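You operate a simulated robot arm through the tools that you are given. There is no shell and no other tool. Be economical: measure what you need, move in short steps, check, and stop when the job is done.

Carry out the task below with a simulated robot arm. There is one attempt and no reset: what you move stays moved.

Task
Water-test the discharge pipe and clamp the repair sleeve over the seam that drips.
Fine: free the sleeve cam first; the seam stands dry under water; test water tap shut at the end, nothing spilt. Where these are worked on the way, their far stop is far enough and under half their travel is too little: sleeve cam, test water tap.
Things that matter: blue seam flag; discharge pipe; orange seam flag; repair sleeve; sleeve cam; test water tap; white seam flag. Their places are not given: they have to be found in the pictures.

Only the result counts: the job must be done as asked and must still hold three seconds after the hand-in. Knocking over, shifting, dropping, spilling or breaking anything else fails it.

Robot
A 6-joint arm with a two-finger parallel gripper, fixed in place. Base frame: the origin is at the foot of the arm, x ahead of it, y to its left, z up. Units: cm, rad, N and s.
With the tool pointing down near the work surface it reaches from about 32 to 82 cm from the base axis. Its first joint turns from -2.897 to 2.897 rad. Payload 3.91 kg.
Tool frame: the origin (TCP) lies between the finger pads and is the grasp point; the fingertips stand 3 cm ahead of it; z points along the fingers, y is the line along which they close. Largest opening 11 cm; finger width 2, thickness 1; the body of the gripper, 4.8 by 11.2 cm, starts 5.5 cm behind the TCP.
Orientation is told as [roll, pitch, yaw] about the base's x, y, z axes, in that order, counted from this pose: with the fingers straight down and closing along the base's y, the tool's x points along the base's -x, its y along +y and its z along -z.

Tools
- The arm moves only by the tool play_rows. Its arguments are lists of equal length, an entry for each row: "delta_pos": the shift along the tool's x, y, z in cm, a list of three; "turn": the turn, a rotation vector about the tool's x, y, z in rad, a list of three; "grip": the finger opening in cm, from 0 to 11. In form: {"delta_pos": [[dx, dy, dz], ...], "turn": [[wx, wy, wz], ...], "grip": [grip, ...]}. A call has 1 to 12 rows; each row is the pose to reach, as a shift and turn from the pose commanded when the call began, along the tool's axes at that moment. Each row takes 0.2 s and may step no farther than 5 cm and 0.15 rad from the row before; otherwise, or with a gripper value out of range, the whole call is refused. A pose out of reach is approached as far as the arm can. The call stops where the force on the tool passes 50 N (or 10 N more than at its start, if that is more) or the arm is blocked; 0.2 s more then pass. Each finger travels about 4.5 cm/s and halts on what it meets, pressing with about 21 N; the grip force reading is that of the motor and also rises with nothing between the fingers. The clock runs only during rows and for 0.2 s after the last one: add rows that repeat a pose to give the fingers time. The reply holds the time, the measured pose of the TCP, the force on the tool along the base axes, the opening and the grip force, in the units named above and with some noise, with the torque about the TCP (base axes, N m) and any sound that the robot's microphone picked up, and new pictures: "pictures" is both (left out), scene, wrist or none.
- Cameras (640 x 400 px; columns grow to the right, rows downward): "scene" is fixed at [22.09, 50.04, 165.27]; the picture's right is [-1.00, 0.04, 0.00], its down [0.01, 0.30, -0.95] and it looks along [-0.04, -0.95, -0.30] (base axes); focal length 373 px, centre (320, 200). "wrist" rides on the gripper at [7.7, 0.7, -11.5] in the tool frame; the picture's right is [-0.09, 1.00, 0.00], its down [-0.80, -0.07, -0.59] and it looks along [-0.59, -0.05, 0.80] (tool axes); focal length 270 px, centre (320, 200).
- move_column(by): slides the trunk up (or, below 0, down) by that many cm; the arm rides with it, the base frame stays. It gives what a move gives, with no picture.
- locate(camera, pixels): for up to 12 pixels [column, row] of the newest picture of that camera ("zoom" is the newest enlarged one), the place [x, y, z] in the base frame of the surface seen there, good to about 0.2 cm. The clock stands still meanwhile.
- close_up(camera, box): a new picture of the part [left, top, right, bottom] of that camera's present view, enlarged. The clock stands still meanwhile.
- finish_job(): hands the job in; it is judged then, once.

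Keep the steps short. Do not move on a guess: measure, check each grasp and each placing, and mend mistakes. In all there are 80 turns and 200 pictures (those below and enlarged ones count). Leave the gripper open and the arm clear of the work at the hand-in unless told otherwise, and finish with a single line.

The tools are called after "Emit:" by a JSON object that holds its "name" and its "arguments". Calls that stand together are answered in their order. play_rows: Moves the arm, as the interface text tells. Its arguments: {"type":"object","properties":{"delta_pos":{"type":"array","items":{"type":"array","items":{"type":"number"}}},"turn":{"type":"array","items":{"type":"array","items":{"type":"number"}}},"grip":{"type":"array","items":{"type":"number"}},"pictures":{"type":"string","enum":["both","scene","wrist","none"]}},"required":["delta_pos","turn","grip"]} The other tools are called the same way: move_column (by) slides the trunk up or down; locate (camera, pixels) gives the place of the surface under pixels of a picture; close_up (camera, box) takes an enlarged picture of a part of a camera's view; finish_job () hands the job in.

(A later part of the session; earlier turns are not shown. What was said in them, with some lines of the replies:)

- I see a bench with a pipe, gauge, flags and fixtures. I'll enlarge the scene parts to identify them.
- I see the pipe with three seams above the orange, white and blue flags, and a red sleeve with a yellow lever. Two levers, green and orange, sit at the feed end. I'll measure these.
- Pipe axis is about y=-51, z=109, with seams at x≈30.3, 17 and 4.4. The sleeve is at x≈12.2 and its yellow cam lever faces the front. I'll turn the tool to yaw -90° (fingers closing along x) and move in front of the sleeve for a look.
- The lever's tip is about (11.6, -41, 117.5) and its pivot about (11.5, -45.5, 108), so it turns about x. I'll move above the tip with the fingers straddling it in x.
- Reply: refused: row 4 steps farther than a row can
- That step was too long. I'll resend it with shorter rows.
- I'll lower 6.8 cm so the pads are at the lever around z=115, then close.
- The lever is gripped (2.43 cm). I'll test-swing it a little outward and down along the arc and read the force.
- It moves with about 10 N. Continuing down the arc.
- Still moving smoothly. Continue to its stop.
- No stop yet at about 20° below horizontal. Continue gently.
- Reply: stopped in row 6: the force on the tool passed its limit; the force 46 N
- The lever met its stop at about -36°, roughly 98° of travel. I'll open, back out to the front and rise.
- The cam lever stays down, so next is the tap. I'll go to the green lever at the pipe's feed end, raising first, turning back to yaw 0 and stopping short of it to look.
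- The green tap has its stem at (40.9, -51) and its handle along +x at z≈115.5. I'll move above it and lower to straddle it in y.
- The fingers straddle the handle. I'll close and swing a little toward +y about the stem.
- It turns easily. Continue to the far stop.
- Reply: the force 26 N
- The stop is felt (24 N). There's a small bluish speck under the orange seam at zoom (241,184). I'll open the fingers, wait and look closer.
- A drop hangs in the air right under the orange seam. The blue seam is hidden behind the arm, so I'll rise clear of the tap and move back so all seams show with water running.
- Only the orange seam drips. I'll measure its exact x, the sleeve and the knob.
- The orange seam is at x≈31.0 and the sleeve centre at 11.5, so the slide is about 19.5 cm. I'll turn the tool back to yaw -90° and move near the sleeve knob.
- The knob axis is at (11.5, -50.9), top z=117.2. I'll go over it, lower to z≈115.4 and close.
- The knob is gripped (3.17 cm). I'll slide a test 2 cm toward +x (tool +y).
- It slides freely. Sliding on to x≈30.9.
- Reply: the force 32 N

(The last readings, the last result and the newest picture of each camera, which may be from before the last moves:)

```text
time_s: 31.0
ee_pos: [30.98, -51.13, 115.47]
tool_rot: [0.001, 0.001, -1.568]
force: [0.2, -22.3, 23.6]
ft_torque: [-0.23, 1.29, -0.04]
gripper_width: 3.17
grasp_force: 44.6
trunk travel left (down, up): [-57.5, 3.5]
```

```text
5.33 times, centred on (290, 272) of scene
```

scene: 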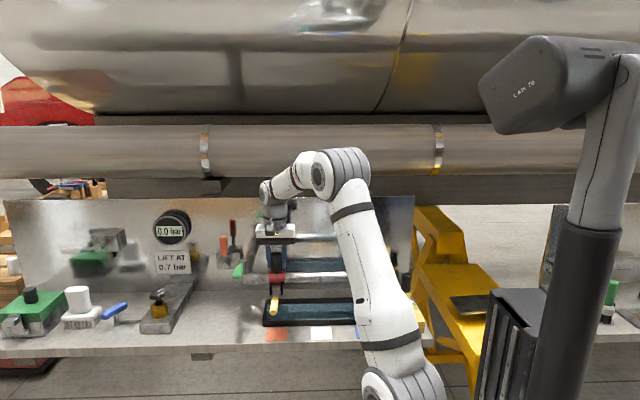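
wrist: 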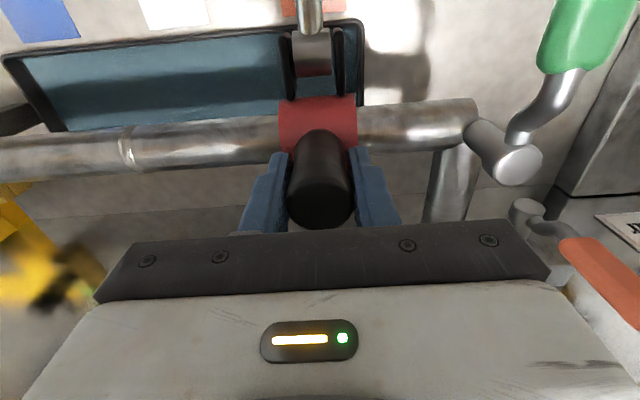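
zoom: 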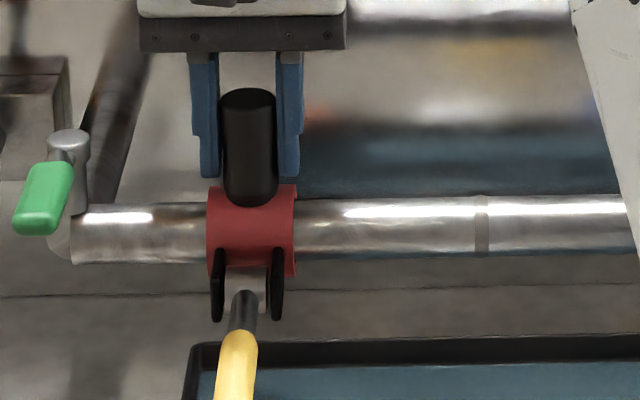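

The sleeve sits at x≈31 over the seam, but the tray is filling. I'll check the level against the rim before deciding the order.

Emit:
{"name": "close_up", "arguments": {"camera": "scene", "box": [250, 285, 370, 345]}}

Emit:
{"name": "locate", "arguments": {"camera": "scene", "pixels": [[300, 312], [330, 310], [310, 300], [300, 325], [330, 325], [310, 298], [264, 320], [276, 312], [276, 292]]}}

```text
5.33 times, centred on (310, 315) of scene
```

zoom: 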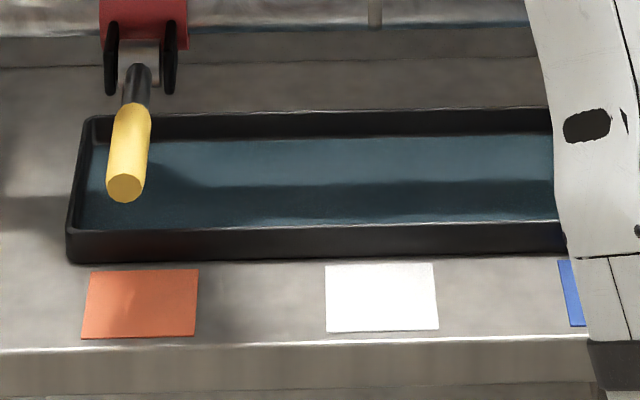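

```text
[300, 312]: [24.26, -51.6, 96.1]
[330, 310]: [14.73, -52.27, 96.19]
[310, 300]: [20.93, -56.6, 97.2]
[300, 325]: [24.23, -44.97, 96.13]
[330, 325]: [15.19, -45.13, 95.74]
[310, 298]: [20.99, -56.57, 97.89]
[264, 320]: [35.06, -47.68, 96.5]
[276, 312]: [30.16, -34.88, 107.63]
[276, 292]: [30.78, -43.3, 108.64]
```

The water is only a thin film at z≈96.1 against a rim at about 98, so I can go on. The lever reads about 6° below horizontal: (−43.3, 108.6) to (−34.9, 107.6). I'll release the knob, rise, come forward over the lever and lower around it.

Emit:
{"name": "play_rows", "arguments": {"delta_pos": [[0, 0, 0], [0, 0, 0], [0, 0, -4.5], [1.5, 0, -8.5], [6, 0, -9], [10.5, 0, -9], [13.1, 0, -6], [13.1, 0, -2], [13.1, 0, 2]], "turn": [[0, 0, 0], [0, 0, 0], [0, 0, 0], [0, 0, 0], [0, 0, 0], [0, 0, 0], [0, 0, 0], [0, 0, 0], [0, 0, 0]], "grip": [5.5, 5.5, 5.5, 5.5, 5.5, 5.5, 5.5, 5.5, 5.5]}}

Emit:
{"name": "close_up", "arguments": {"camera": "scene", "box": [230, 240, 340, 315]}}

```text
time_s: 33.0
ee_pos: [30.9, -37.81, 113.52]
tool_rot: [0.001, 0.002, -1.568]
force: [-0.2, 0.0, 0.7]
ft_torque: [0.0, -0.02, 0.0]
gripper_width: 5.48
grasp_force: 0.0
trunk travel left (down, up): [-57.5, 3.5]
```

scene: 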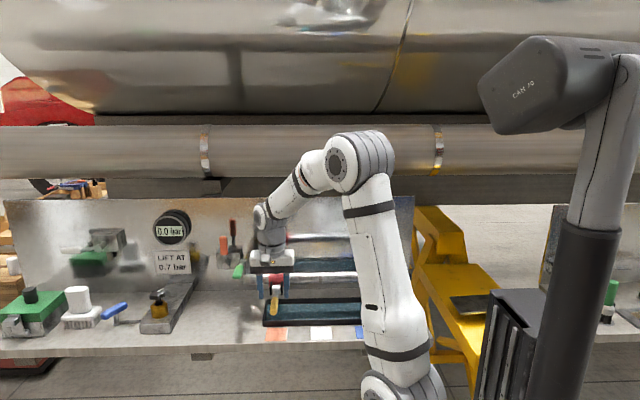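
wrist: 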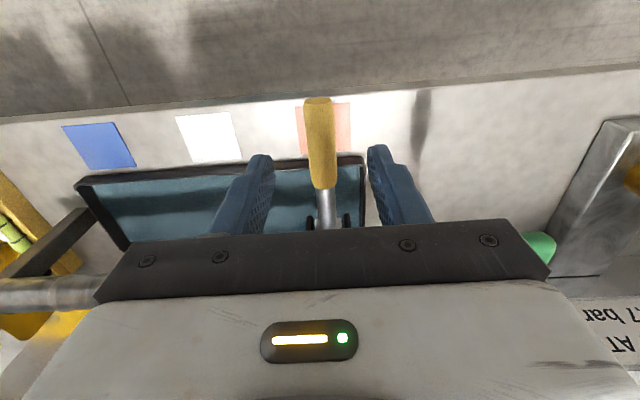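

```text
5.33 times, centred on (285, 278) of scene
```

zoom: 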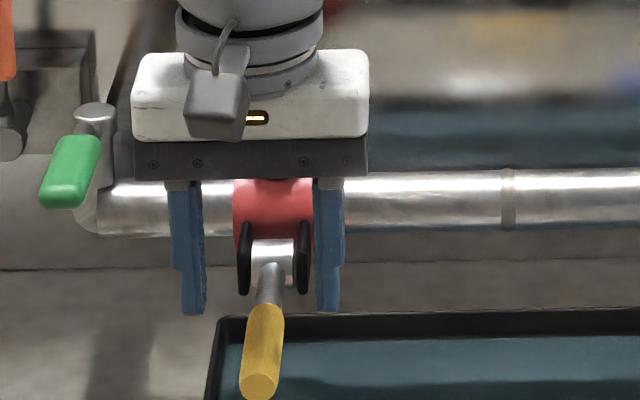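

Emit:
{"name": "locate", "arguments": {"camera": "wrist", "pixels": [[318, 103], [320, 125], [323, 155], [325, 185], [327, 205]]}}

Emit:
{"name": "locate", "arguments": {"camera": "zoom", "pixels": [[238, 210], [309, 205], [273, 195], [273, 250], [262, 340], [258, 385], [246, 265], [302, 265]]}}

```text
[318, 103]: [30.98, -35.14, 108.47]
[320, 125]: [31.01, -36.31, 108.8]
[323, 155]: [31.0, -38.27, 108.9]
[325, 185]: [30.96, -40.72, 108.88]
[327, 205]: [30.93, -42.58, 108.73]
```

```text
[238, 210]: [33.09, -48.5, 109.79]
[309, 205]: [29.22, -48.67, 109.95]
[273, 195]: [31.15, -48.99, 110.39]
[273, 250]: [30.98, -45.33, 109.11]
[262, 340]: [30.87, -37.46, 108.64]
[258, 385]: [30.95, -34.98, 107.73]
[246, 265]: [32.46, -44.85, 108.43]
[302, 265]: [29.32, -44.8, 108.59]
```

The lever lies horizontal with its axis at z≈108, x=31.0, and the sleeve is centred over the seam. I'll lower 5.5 cm and grip the lever.

Emit:
{"name": "play_rows", "arguments": {"delta_pos": [[0, 0.05, 3], [-0.2, 0.05, 5.5], [-0.2, 0.05, 5.5], [-0.2, 0.05, 5.5], [-0.2, 0.05, 5.5]], "turn": [[0, 0, 0], [0, 0, 0], [0, 0, 0], [0, 0, 0], [0, 0, 0]], "grip": [5.5, 5.5, 1, 1, 1], "pictures": "wrist"}}

```text
time_s: 34.2
ee_pos: [31.0, -37.9, 108.09]
tool_rot: [0.0, 0.002, -1.565]
force: [-1.0, 1.1, 0.1]
ft_torque: [-0.04, 0.03, -0.14]
gripper_width: 2.4
grasp_force: 41.1
trunk travel left (down, up): [-57.5, 3.5]
```

wrist: 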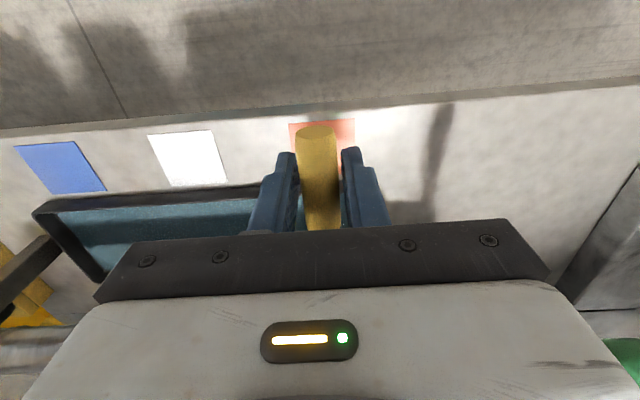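

Gripped at 2.4 cm. Now I swing the lever up along the arc to clamp, watching the force.

Emit:
{"name": "play_rows", "arguments": {"delta_pos": [[-0.07, 0, -1.06], [-0.29, 0, -2.09], [-0.66, 0, -3.09], [-1.15, 0, -4.03], [-1.78, 0, -4.89], [-2.51, 0, -5.65], [-3.35, 0, -6.3], [-4.03, 0, -6.71]], "turn": [[0, 0, 0], [0, 0, 0], [0, 0, 0], [0, 0, 0], [0, 0, 0], [0, 0, 0], [0, 0, 0], [0, 0, 0]], "grip": [1, 1, 1, 1, 1, 1, 1, 1], "pictures": "wrist"}}

Emit:
{"name": "close_up", "arguments": {"camera": "scene", "box": [230, 240, 340, 315]}}

```text
time_s: 36.0
ee_pos: [31.01, -41.72, 114.96]
tool_rot: [0.002, -0.002, -1.565]
force: [-1.9, 23.0, 4.7]
ft_torque: [1.38, 0.07, -0.08]
gripper_width: 2.46
grasp_force: 44.6
trunk travel left (down, up): [-57.5, 3.5]
```

wrist: 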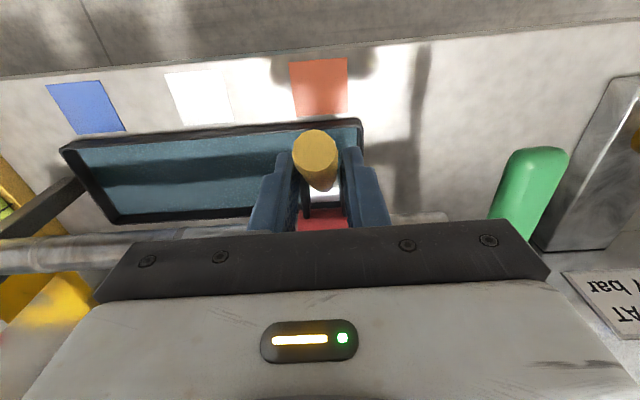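

```text
5.33 times, centred on (285, 278) of scene
```

zoom: 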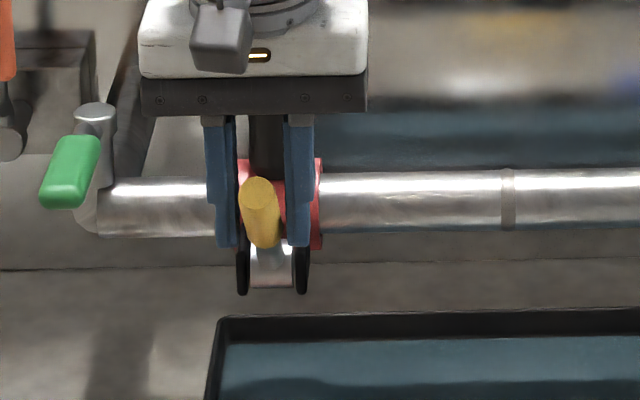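

It now needs 23 N, close to the clamped angle. I'll press on to its stop.

Emit:
{"name": "play_rows", "arguments": {"delta_pos": [[-0.5, 0, -0.23], [-0.9, 0, -0.4], [-1.3, 0, -0.55], [-1.8, 0, -0.7], [-2.3, 0, -0.85]], "turn": [[0, 0, 0], [0, 0, 0], [0, 0, 0], [0, 0, 0], [0, 0, 0]], "grip": [1, 1, 1, 1, 1], "pictures": "wrist"}}

```text
time_s: 37.2
ee_pos: [30.91, -43.72, 115.69]
tool_rot: [-0.003, 0.005, -1.567]
force: [0.0, 40.4, 1.1]
ft_torque: [0.7, 0.01, -0.03]
gripper_width: 2.45
grasp_force: 44.7
trunk travel left (down, up): [-57.5, 3.5]
```

wrist: 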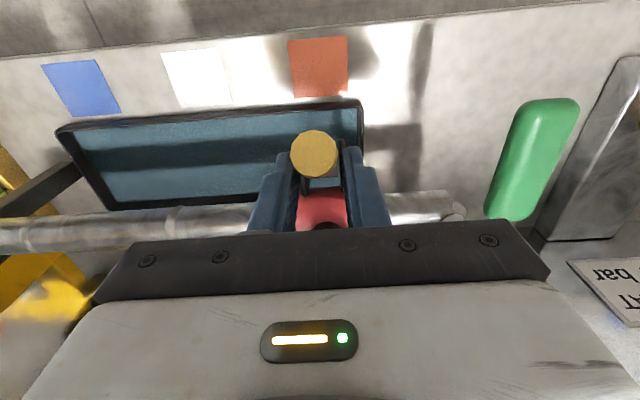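

40 N and the lever now slips forward in the pads, so it's at its stop. I'll release, rise and inspect.

Emit:
{"name": "play_rows", "arguments": {"delta_pos": [[0.5, 0, 0], [0.5, 0, 0], [0.5, 0, -4], [1.5, 0, -8], [3, 0, -12]], "turn": [[0, 0, 0], [0, 0, 0], [0, 0, 0], [0, 0, 0], [0, 0, 0]], "grip": [5.5, 5.5, 5.5, 5.5, 5.5], "pictures": "wrist"}}

Emit:
{"name": "close_up", "arguments": {"camera": "scene", "box": [230, 240, 340, 315]}}

Emit:
{"name": "locate", "arguments": {"camera": "zoom", "pixels": [[258, 185], [258, 210], [260, 230], [245, 280], [240, 195], [320, 195], [270, 270]]}}

```text
time_s: 38.4
ee_pos: [30.93, -41.14, 127.45]
tool_rot: [0.001, 0.0, -1.566]
force: [-0.1, -0.7, 0.5]
ft_torque: [-0.03, 0.0, -0.01]
gripper_width: 5.49
grasp_force: 0.1
trunk travel left (down, up): [-57.5, 3.5]
```

wrist: 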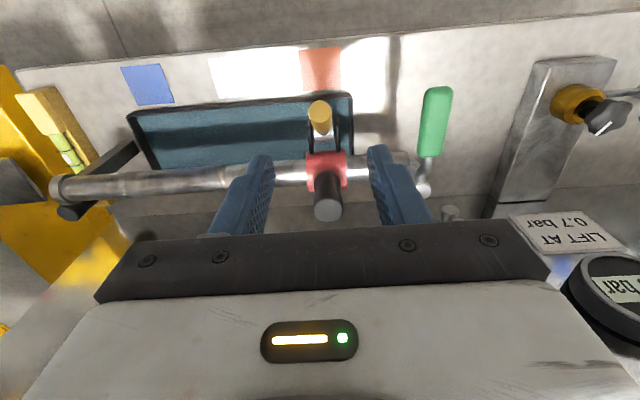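

```text
5.33 times, centred on (285, 278) of scene
```

zoom: 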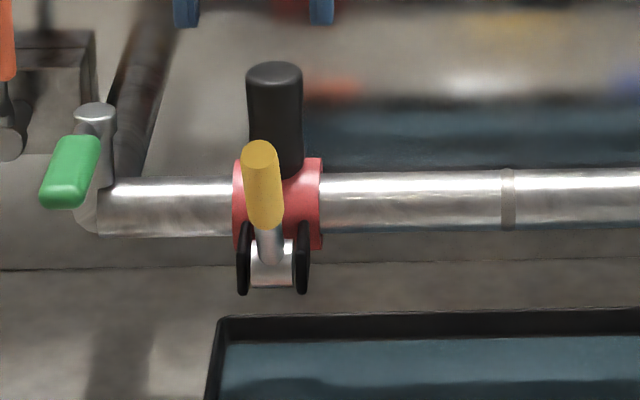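

```text
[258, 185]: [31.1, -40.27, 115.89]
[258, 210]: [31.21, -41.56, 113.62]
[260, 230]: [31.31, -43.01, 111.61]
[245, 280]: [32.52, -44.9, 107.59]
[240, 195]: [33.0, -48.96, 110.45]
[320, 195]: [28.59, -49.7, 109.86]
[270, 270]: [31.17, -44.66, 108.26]
```

The lever is back at its original clamped angle, the sleeve spans x≈28.6–33.1, and no drop shows. I'll turn the wrist to yaw +1.6 above the tap handle and watch for drips meanwhile.

Emit:
{"name": "play_rows", "arguments": {"delta_pos": [[-0.2, 0.8, -0.4], [-0.4, 1.6, -0.8], [-0.6, 2.4, -1.2], [-0.8, 3.2, -1.6], [-1, 4, -2], [-1.2, 4.8, -2], [-1.4, 5.6, -2], [-1.6, 6.4, -2], [-1.8, 7.2, -2], [-2, 8, -2], [-2.2, 8.8, -2], [-2.3, 9.6, -2]], "turn": [[0, 0, -0.145], [0, 0, -0.29], [0, 0, -0.435], [0, 0, -0.58], [0, 0, -0.725], [0, 0, -0.87], [0, 0, -1.015], [0, 0, -1.16], [0, 0, -1.305], [0, 0, -1.45], [0, 0, -1.595], [0, 0, -1.74]], "grip": [5.5, 5.5, 5.5, 5.5, 5.5, 5.5, 5.5, 5.5, 5.5, 5.5, 5.5, 5.5], "pictures": "none"}}

Emit:
{"name": "play_rows", "arguments": {"delta_pos": [[0, 0, 0], [0, 0, 0], [0, 0, 0], [0, 0, 0], [0, 0, 0], [0, 0, 0], [0, 0, 0], [0, 0, 0], [0, 0, 0], [0, 0, 0]], "turn": [[0, 0, -0.147], [0, 0, -0.294], [0, 0, -0.441], [0, 0, -0.588], [0, 0, -0.735], [0, 0, -0.882], [0, 0, -1.029], [0, 0, -1.176], [0, 0, -1.323], [0, 0, -1.47]], "grip": [5.5, 5.5, 5.5, 5.5, 5.5, 5.5, 5.5, 5.5, 5.5, 5.5]}}

Emit:
{"name": "close_up", "arguments": {"camera": "scene", "box": [220, 240, 340, 345]}}

```text
time_s: 41.0
ee_pos: [40.66, -43.55, 129.55]
tool_rot: [0.001, 0.0, 0.176]
force: [-0.3, -0.8, 0.0]
ft_torque: [0.01, -0.02, -0.01]
gripper_width: 5.52
grasp_force: 0.0
trunk travel left (down, up): [-57.5, 3.5]
```

```text
time_s: 43.2
ee_pos: [40.5, -43.54, 129.45]
tool_rot: [-0.001, -0.003, 1.646]
force: [0.0, 0.7, 0.0]
ft_torque: [0.0, 0.04, 0.01]
gripper_width: 5.49
grasp_force: 0.2
trunk travel left (down, up): [-57.5, 3.5]
```

scene: 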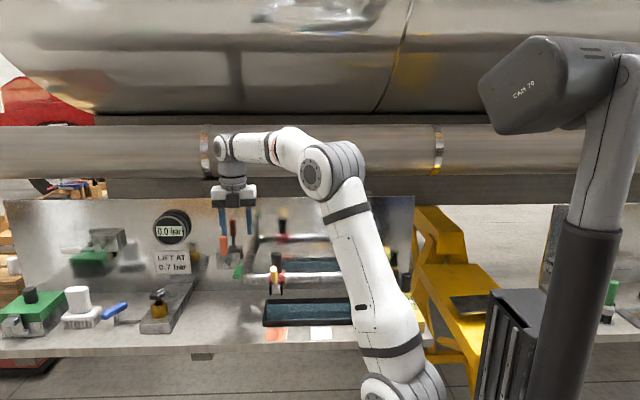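
wrist: 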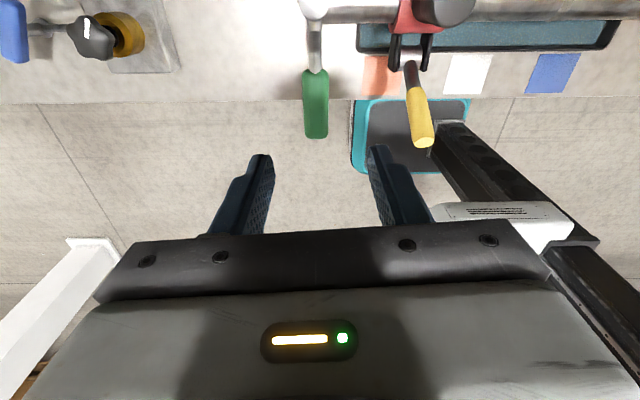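

```text
3.81 times, centred on (280, 292) of scene
```

zoom: 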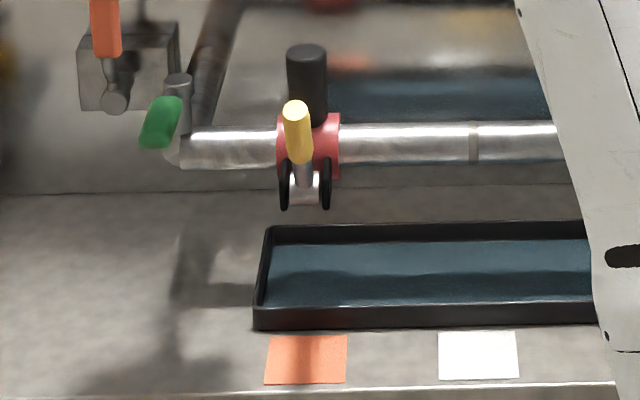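

The seam is dry with the tap still open. I'll lower over the green handle and grip it.

Emit:
{"name": "play_rows", "arguments": {"delta_pos": [[0, 0, 4.5], [0, 0, 9], [0, 0, 13.2], [0, 0, 13.2], [0, 0, 13.2], [0, 0, 13.2]], "turn": [[0, 0, 0], [0, 0, 0], [0, 0, 0], [0, 0, 0], [0, 0, 0], [0, 0, 0]], "grip": [5.5, 5.5, 5.5, 1, 1, 1]}}

```text
time_s: 44.6
ee_pos: [40.92, -43.4, 116.48]
tool_rot: [0.001, 0.0, 1.644]
force: [24.1, 1.0, 3.3]
ft_torque: [-0.01, -0.31, -0.56]
gripper_width: 2.24
grasp_force: 39.2
trunk travel left (down, up): [-57.5, 3.5]
```

scene: 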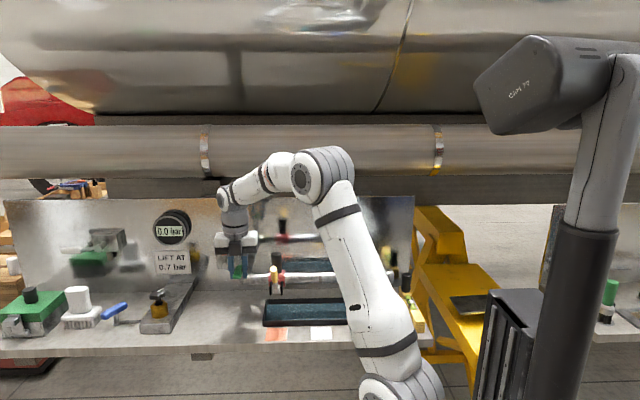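
wrist: 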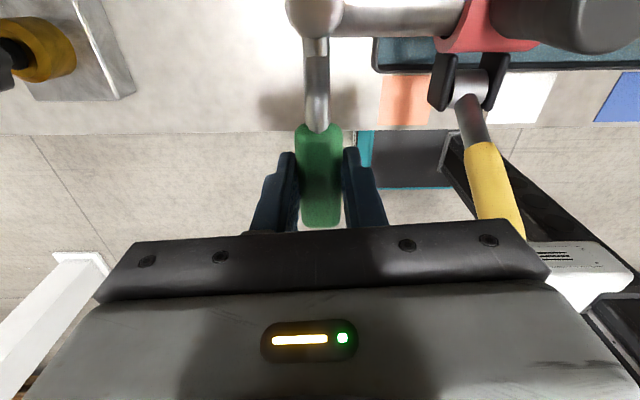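

Gripped. I'll swing it back about the stem to the closed stop.

Emit:
{"name": "play_rows", "arguments": {"delta_pos": [[0.085, -1.136, 0], [0.34, -2.246, 0], [0.757, -3.306, 0], [1.327, -4.291, 0], [2.039, -5.18, 0], [2.876, -5.953, 0], [3.818, -6.592, 0], [4.846, -7.083, 0], [5.936, -7.416, 0], [7.062, -7.581, 0], [7.82, -7.6, 0], [8.43, -7.555, 0]], "turn": [[0, 0, 0.15], [0, 0, 0.3], [0, 0, 0.45], [0, 0, 0.6], [0, 0, 0.75], [0, 0, 0.9], [0, 0, 1.05], [0, 0, 1.2], [0, 0, 1.35], [0, 0, 1.5], [0, 0, 1.6], [0, 0, 1.68]], "grip": [1, 1, 1, 1, 1, 1, 1, 1, 1, 1, 1, 1]}}

```text
time_s: 47.2
ee_pos: [48.67, -51.23, 116.47]
tool_rot: [0.001, -0.001, -0.038]
force: [-5.7, 14.1, 2.6]
ft_torque: [0.06, 0.16, 1.15]
gripper_width: 2.15
grasp_force: 45.1
trunk travel left (down, up): [-57.5, 3.5]
```

scene: 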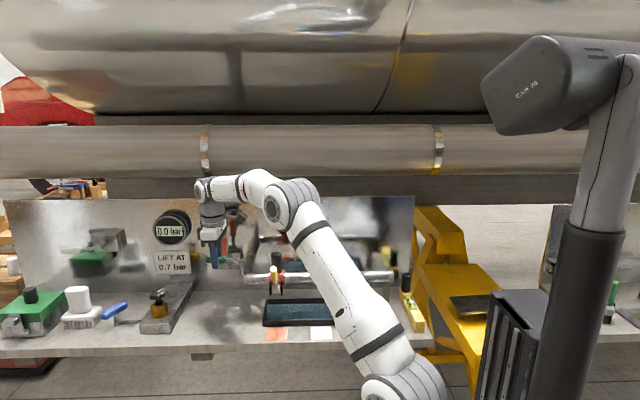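
wrist: 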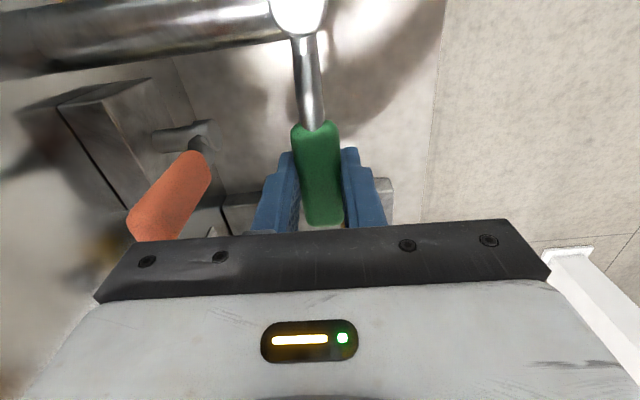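

The tap is back at its closed stop (14 N). I'll open, rise and retreat, then check everything.

Emit:
{"name": "play_rows", "arguments": {"delta_pos": [[0, 0, 0], [0, 0, 0], [0, 0, -4], [0, 0, -8], [0, 0, -12], [4, 2, -14], [8, 4.5, -16], [12, 7.5, -18], [16, 10.5, -19], [19.5, 13.5, -20], [22, 16.5, -20]], "turn": [[0, 0, 0], [0, 0, 0], [0, 0, 0], [0, 0, 0], [0, 0, 0], [0, 0, 0], [0, 0, 0], [0, 0, 0], [0, 0, 0], [0, 0, 0], [0, 0, 0]], "grip": [4.5, 4.5, 4.5, 4.5, 4.5, 6, 8, 11, 11, 11, 11], "pictures": "scene"}}

Emit:
{"name": "close_up", "arguments": {"camera": "scene", "box": [200, 225, 395, 345]}}

Emit:
{"name": "locate", "arguments": {"camera": "zoom", "pixels": [[30, 110], [60, 110], [130, 115], [250, 285], [250, 255], [95, 300], [450, 290]]}}

```text
refused: row 7 steps farther than a row can; nothing moved
```

```text
3.28 times, centred on (298, 285) of scene
```

zoom: 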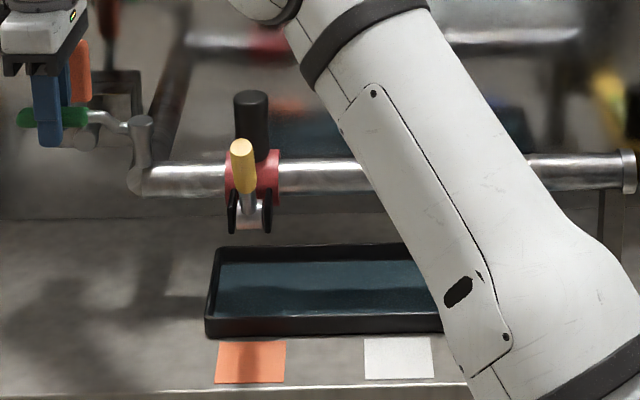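

```text
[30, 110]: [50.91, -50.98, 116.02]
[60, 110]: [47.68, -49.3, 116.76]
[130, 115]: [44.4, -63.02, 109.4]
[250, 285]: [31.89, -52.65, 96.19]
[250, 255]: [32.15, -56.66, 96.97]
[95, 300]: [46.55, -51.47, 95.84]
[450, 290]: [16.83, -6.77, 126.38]
```

Refused for a long step; resending with shorter rows.

Emit:
{"name": "play_rows", "arguments": {"delta_pos": [[0, 0, 0], [0, 0, 0], [0, 0, -4], [0, 0, -8], [0, 0, -12], [3, 2, -14], [6, 4.5, -16], [9, 7, -18], [12.5, 10, -19], [16, 13, -20], [19.5, 16, -20], [22, 19, -20]], "turn": [[0, 0, 0], [0, 0, 0], [0, 0, 0], [0, 0, 0], [0, 0, 0], [0, 0, 0], [0, 0, 0], [0, 0, 0], [0, 0, 0], [0, 0, 0], [0, 0, 0], [0, 0, 0]], "grip": [4.5, 4.5, 4.5, 4.5, 4.5, 6, 8, 11, 11, 11, 11, 11], "pictures": "scene"}}

Emit:
{"name": "close_up", "arguments": {"camera": "scene", "box": [200, 225, 395, 345]}}

Emit:
{"name": "locate", "arguments": {"camera": "zoom", "pixels": [[30, 115], [80, 117], [243, 150], [245, 185], [229, 170], [278, 170]]}}

```text
time_s: 49.8
ee_pos: [27.42, -31.54, 136.44]
tool_rot: [0.002, 0.0, -0.036]
force: [-0.2, -0.1, 0.0]
ft_torque: [0.01, -0.01, 0.04]
gripper_width: 11.0
grasp_force: 0.0
trunk travel left (down, up): [-57.5, 3.5]
```

scene: 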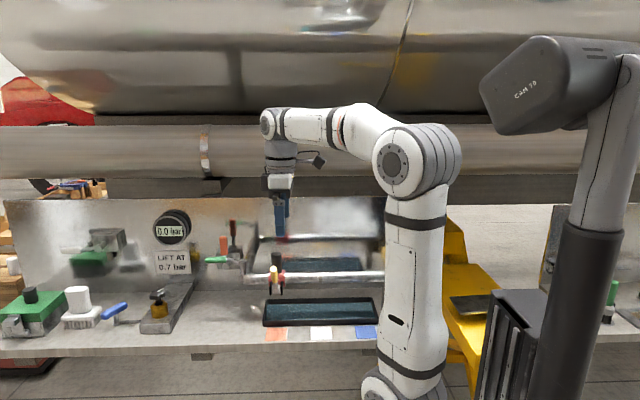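

```text
3.28 times, centred on (298, 285) of scene
```

zoom: 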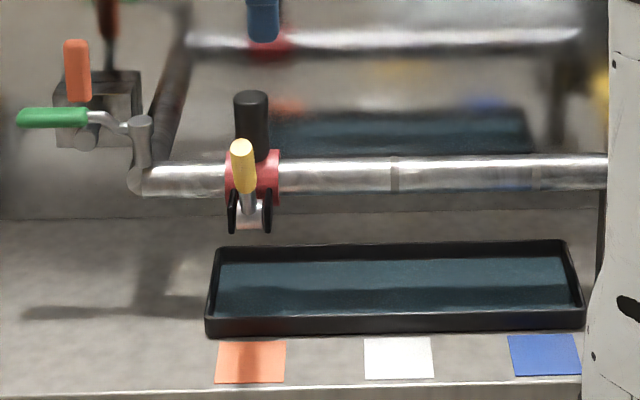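

```text
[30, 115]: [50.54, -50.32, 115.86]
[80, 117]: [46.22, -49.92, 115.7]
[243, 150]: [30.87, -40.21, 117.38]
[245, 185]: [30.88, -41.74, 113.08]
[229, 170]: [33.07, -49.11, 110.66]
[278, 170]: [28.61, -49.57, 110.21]
```

The green tap is back along +x (shut), the sleeve is clamped over the orange seam (x 28.6–33.1) and no drops show. The water stayed in the tray, and the gripper is open and clear, so I'm handing in.

Emit:
{"name": "finish_job", "arguments": {}}

```text
The job is handed in.
```

The orange seam was the one that dripped; the repair sleeve is now clamped over it, it showed no drips with the water on, the test water tap is shut, the drips stayed in the tray, and the job is handed in.
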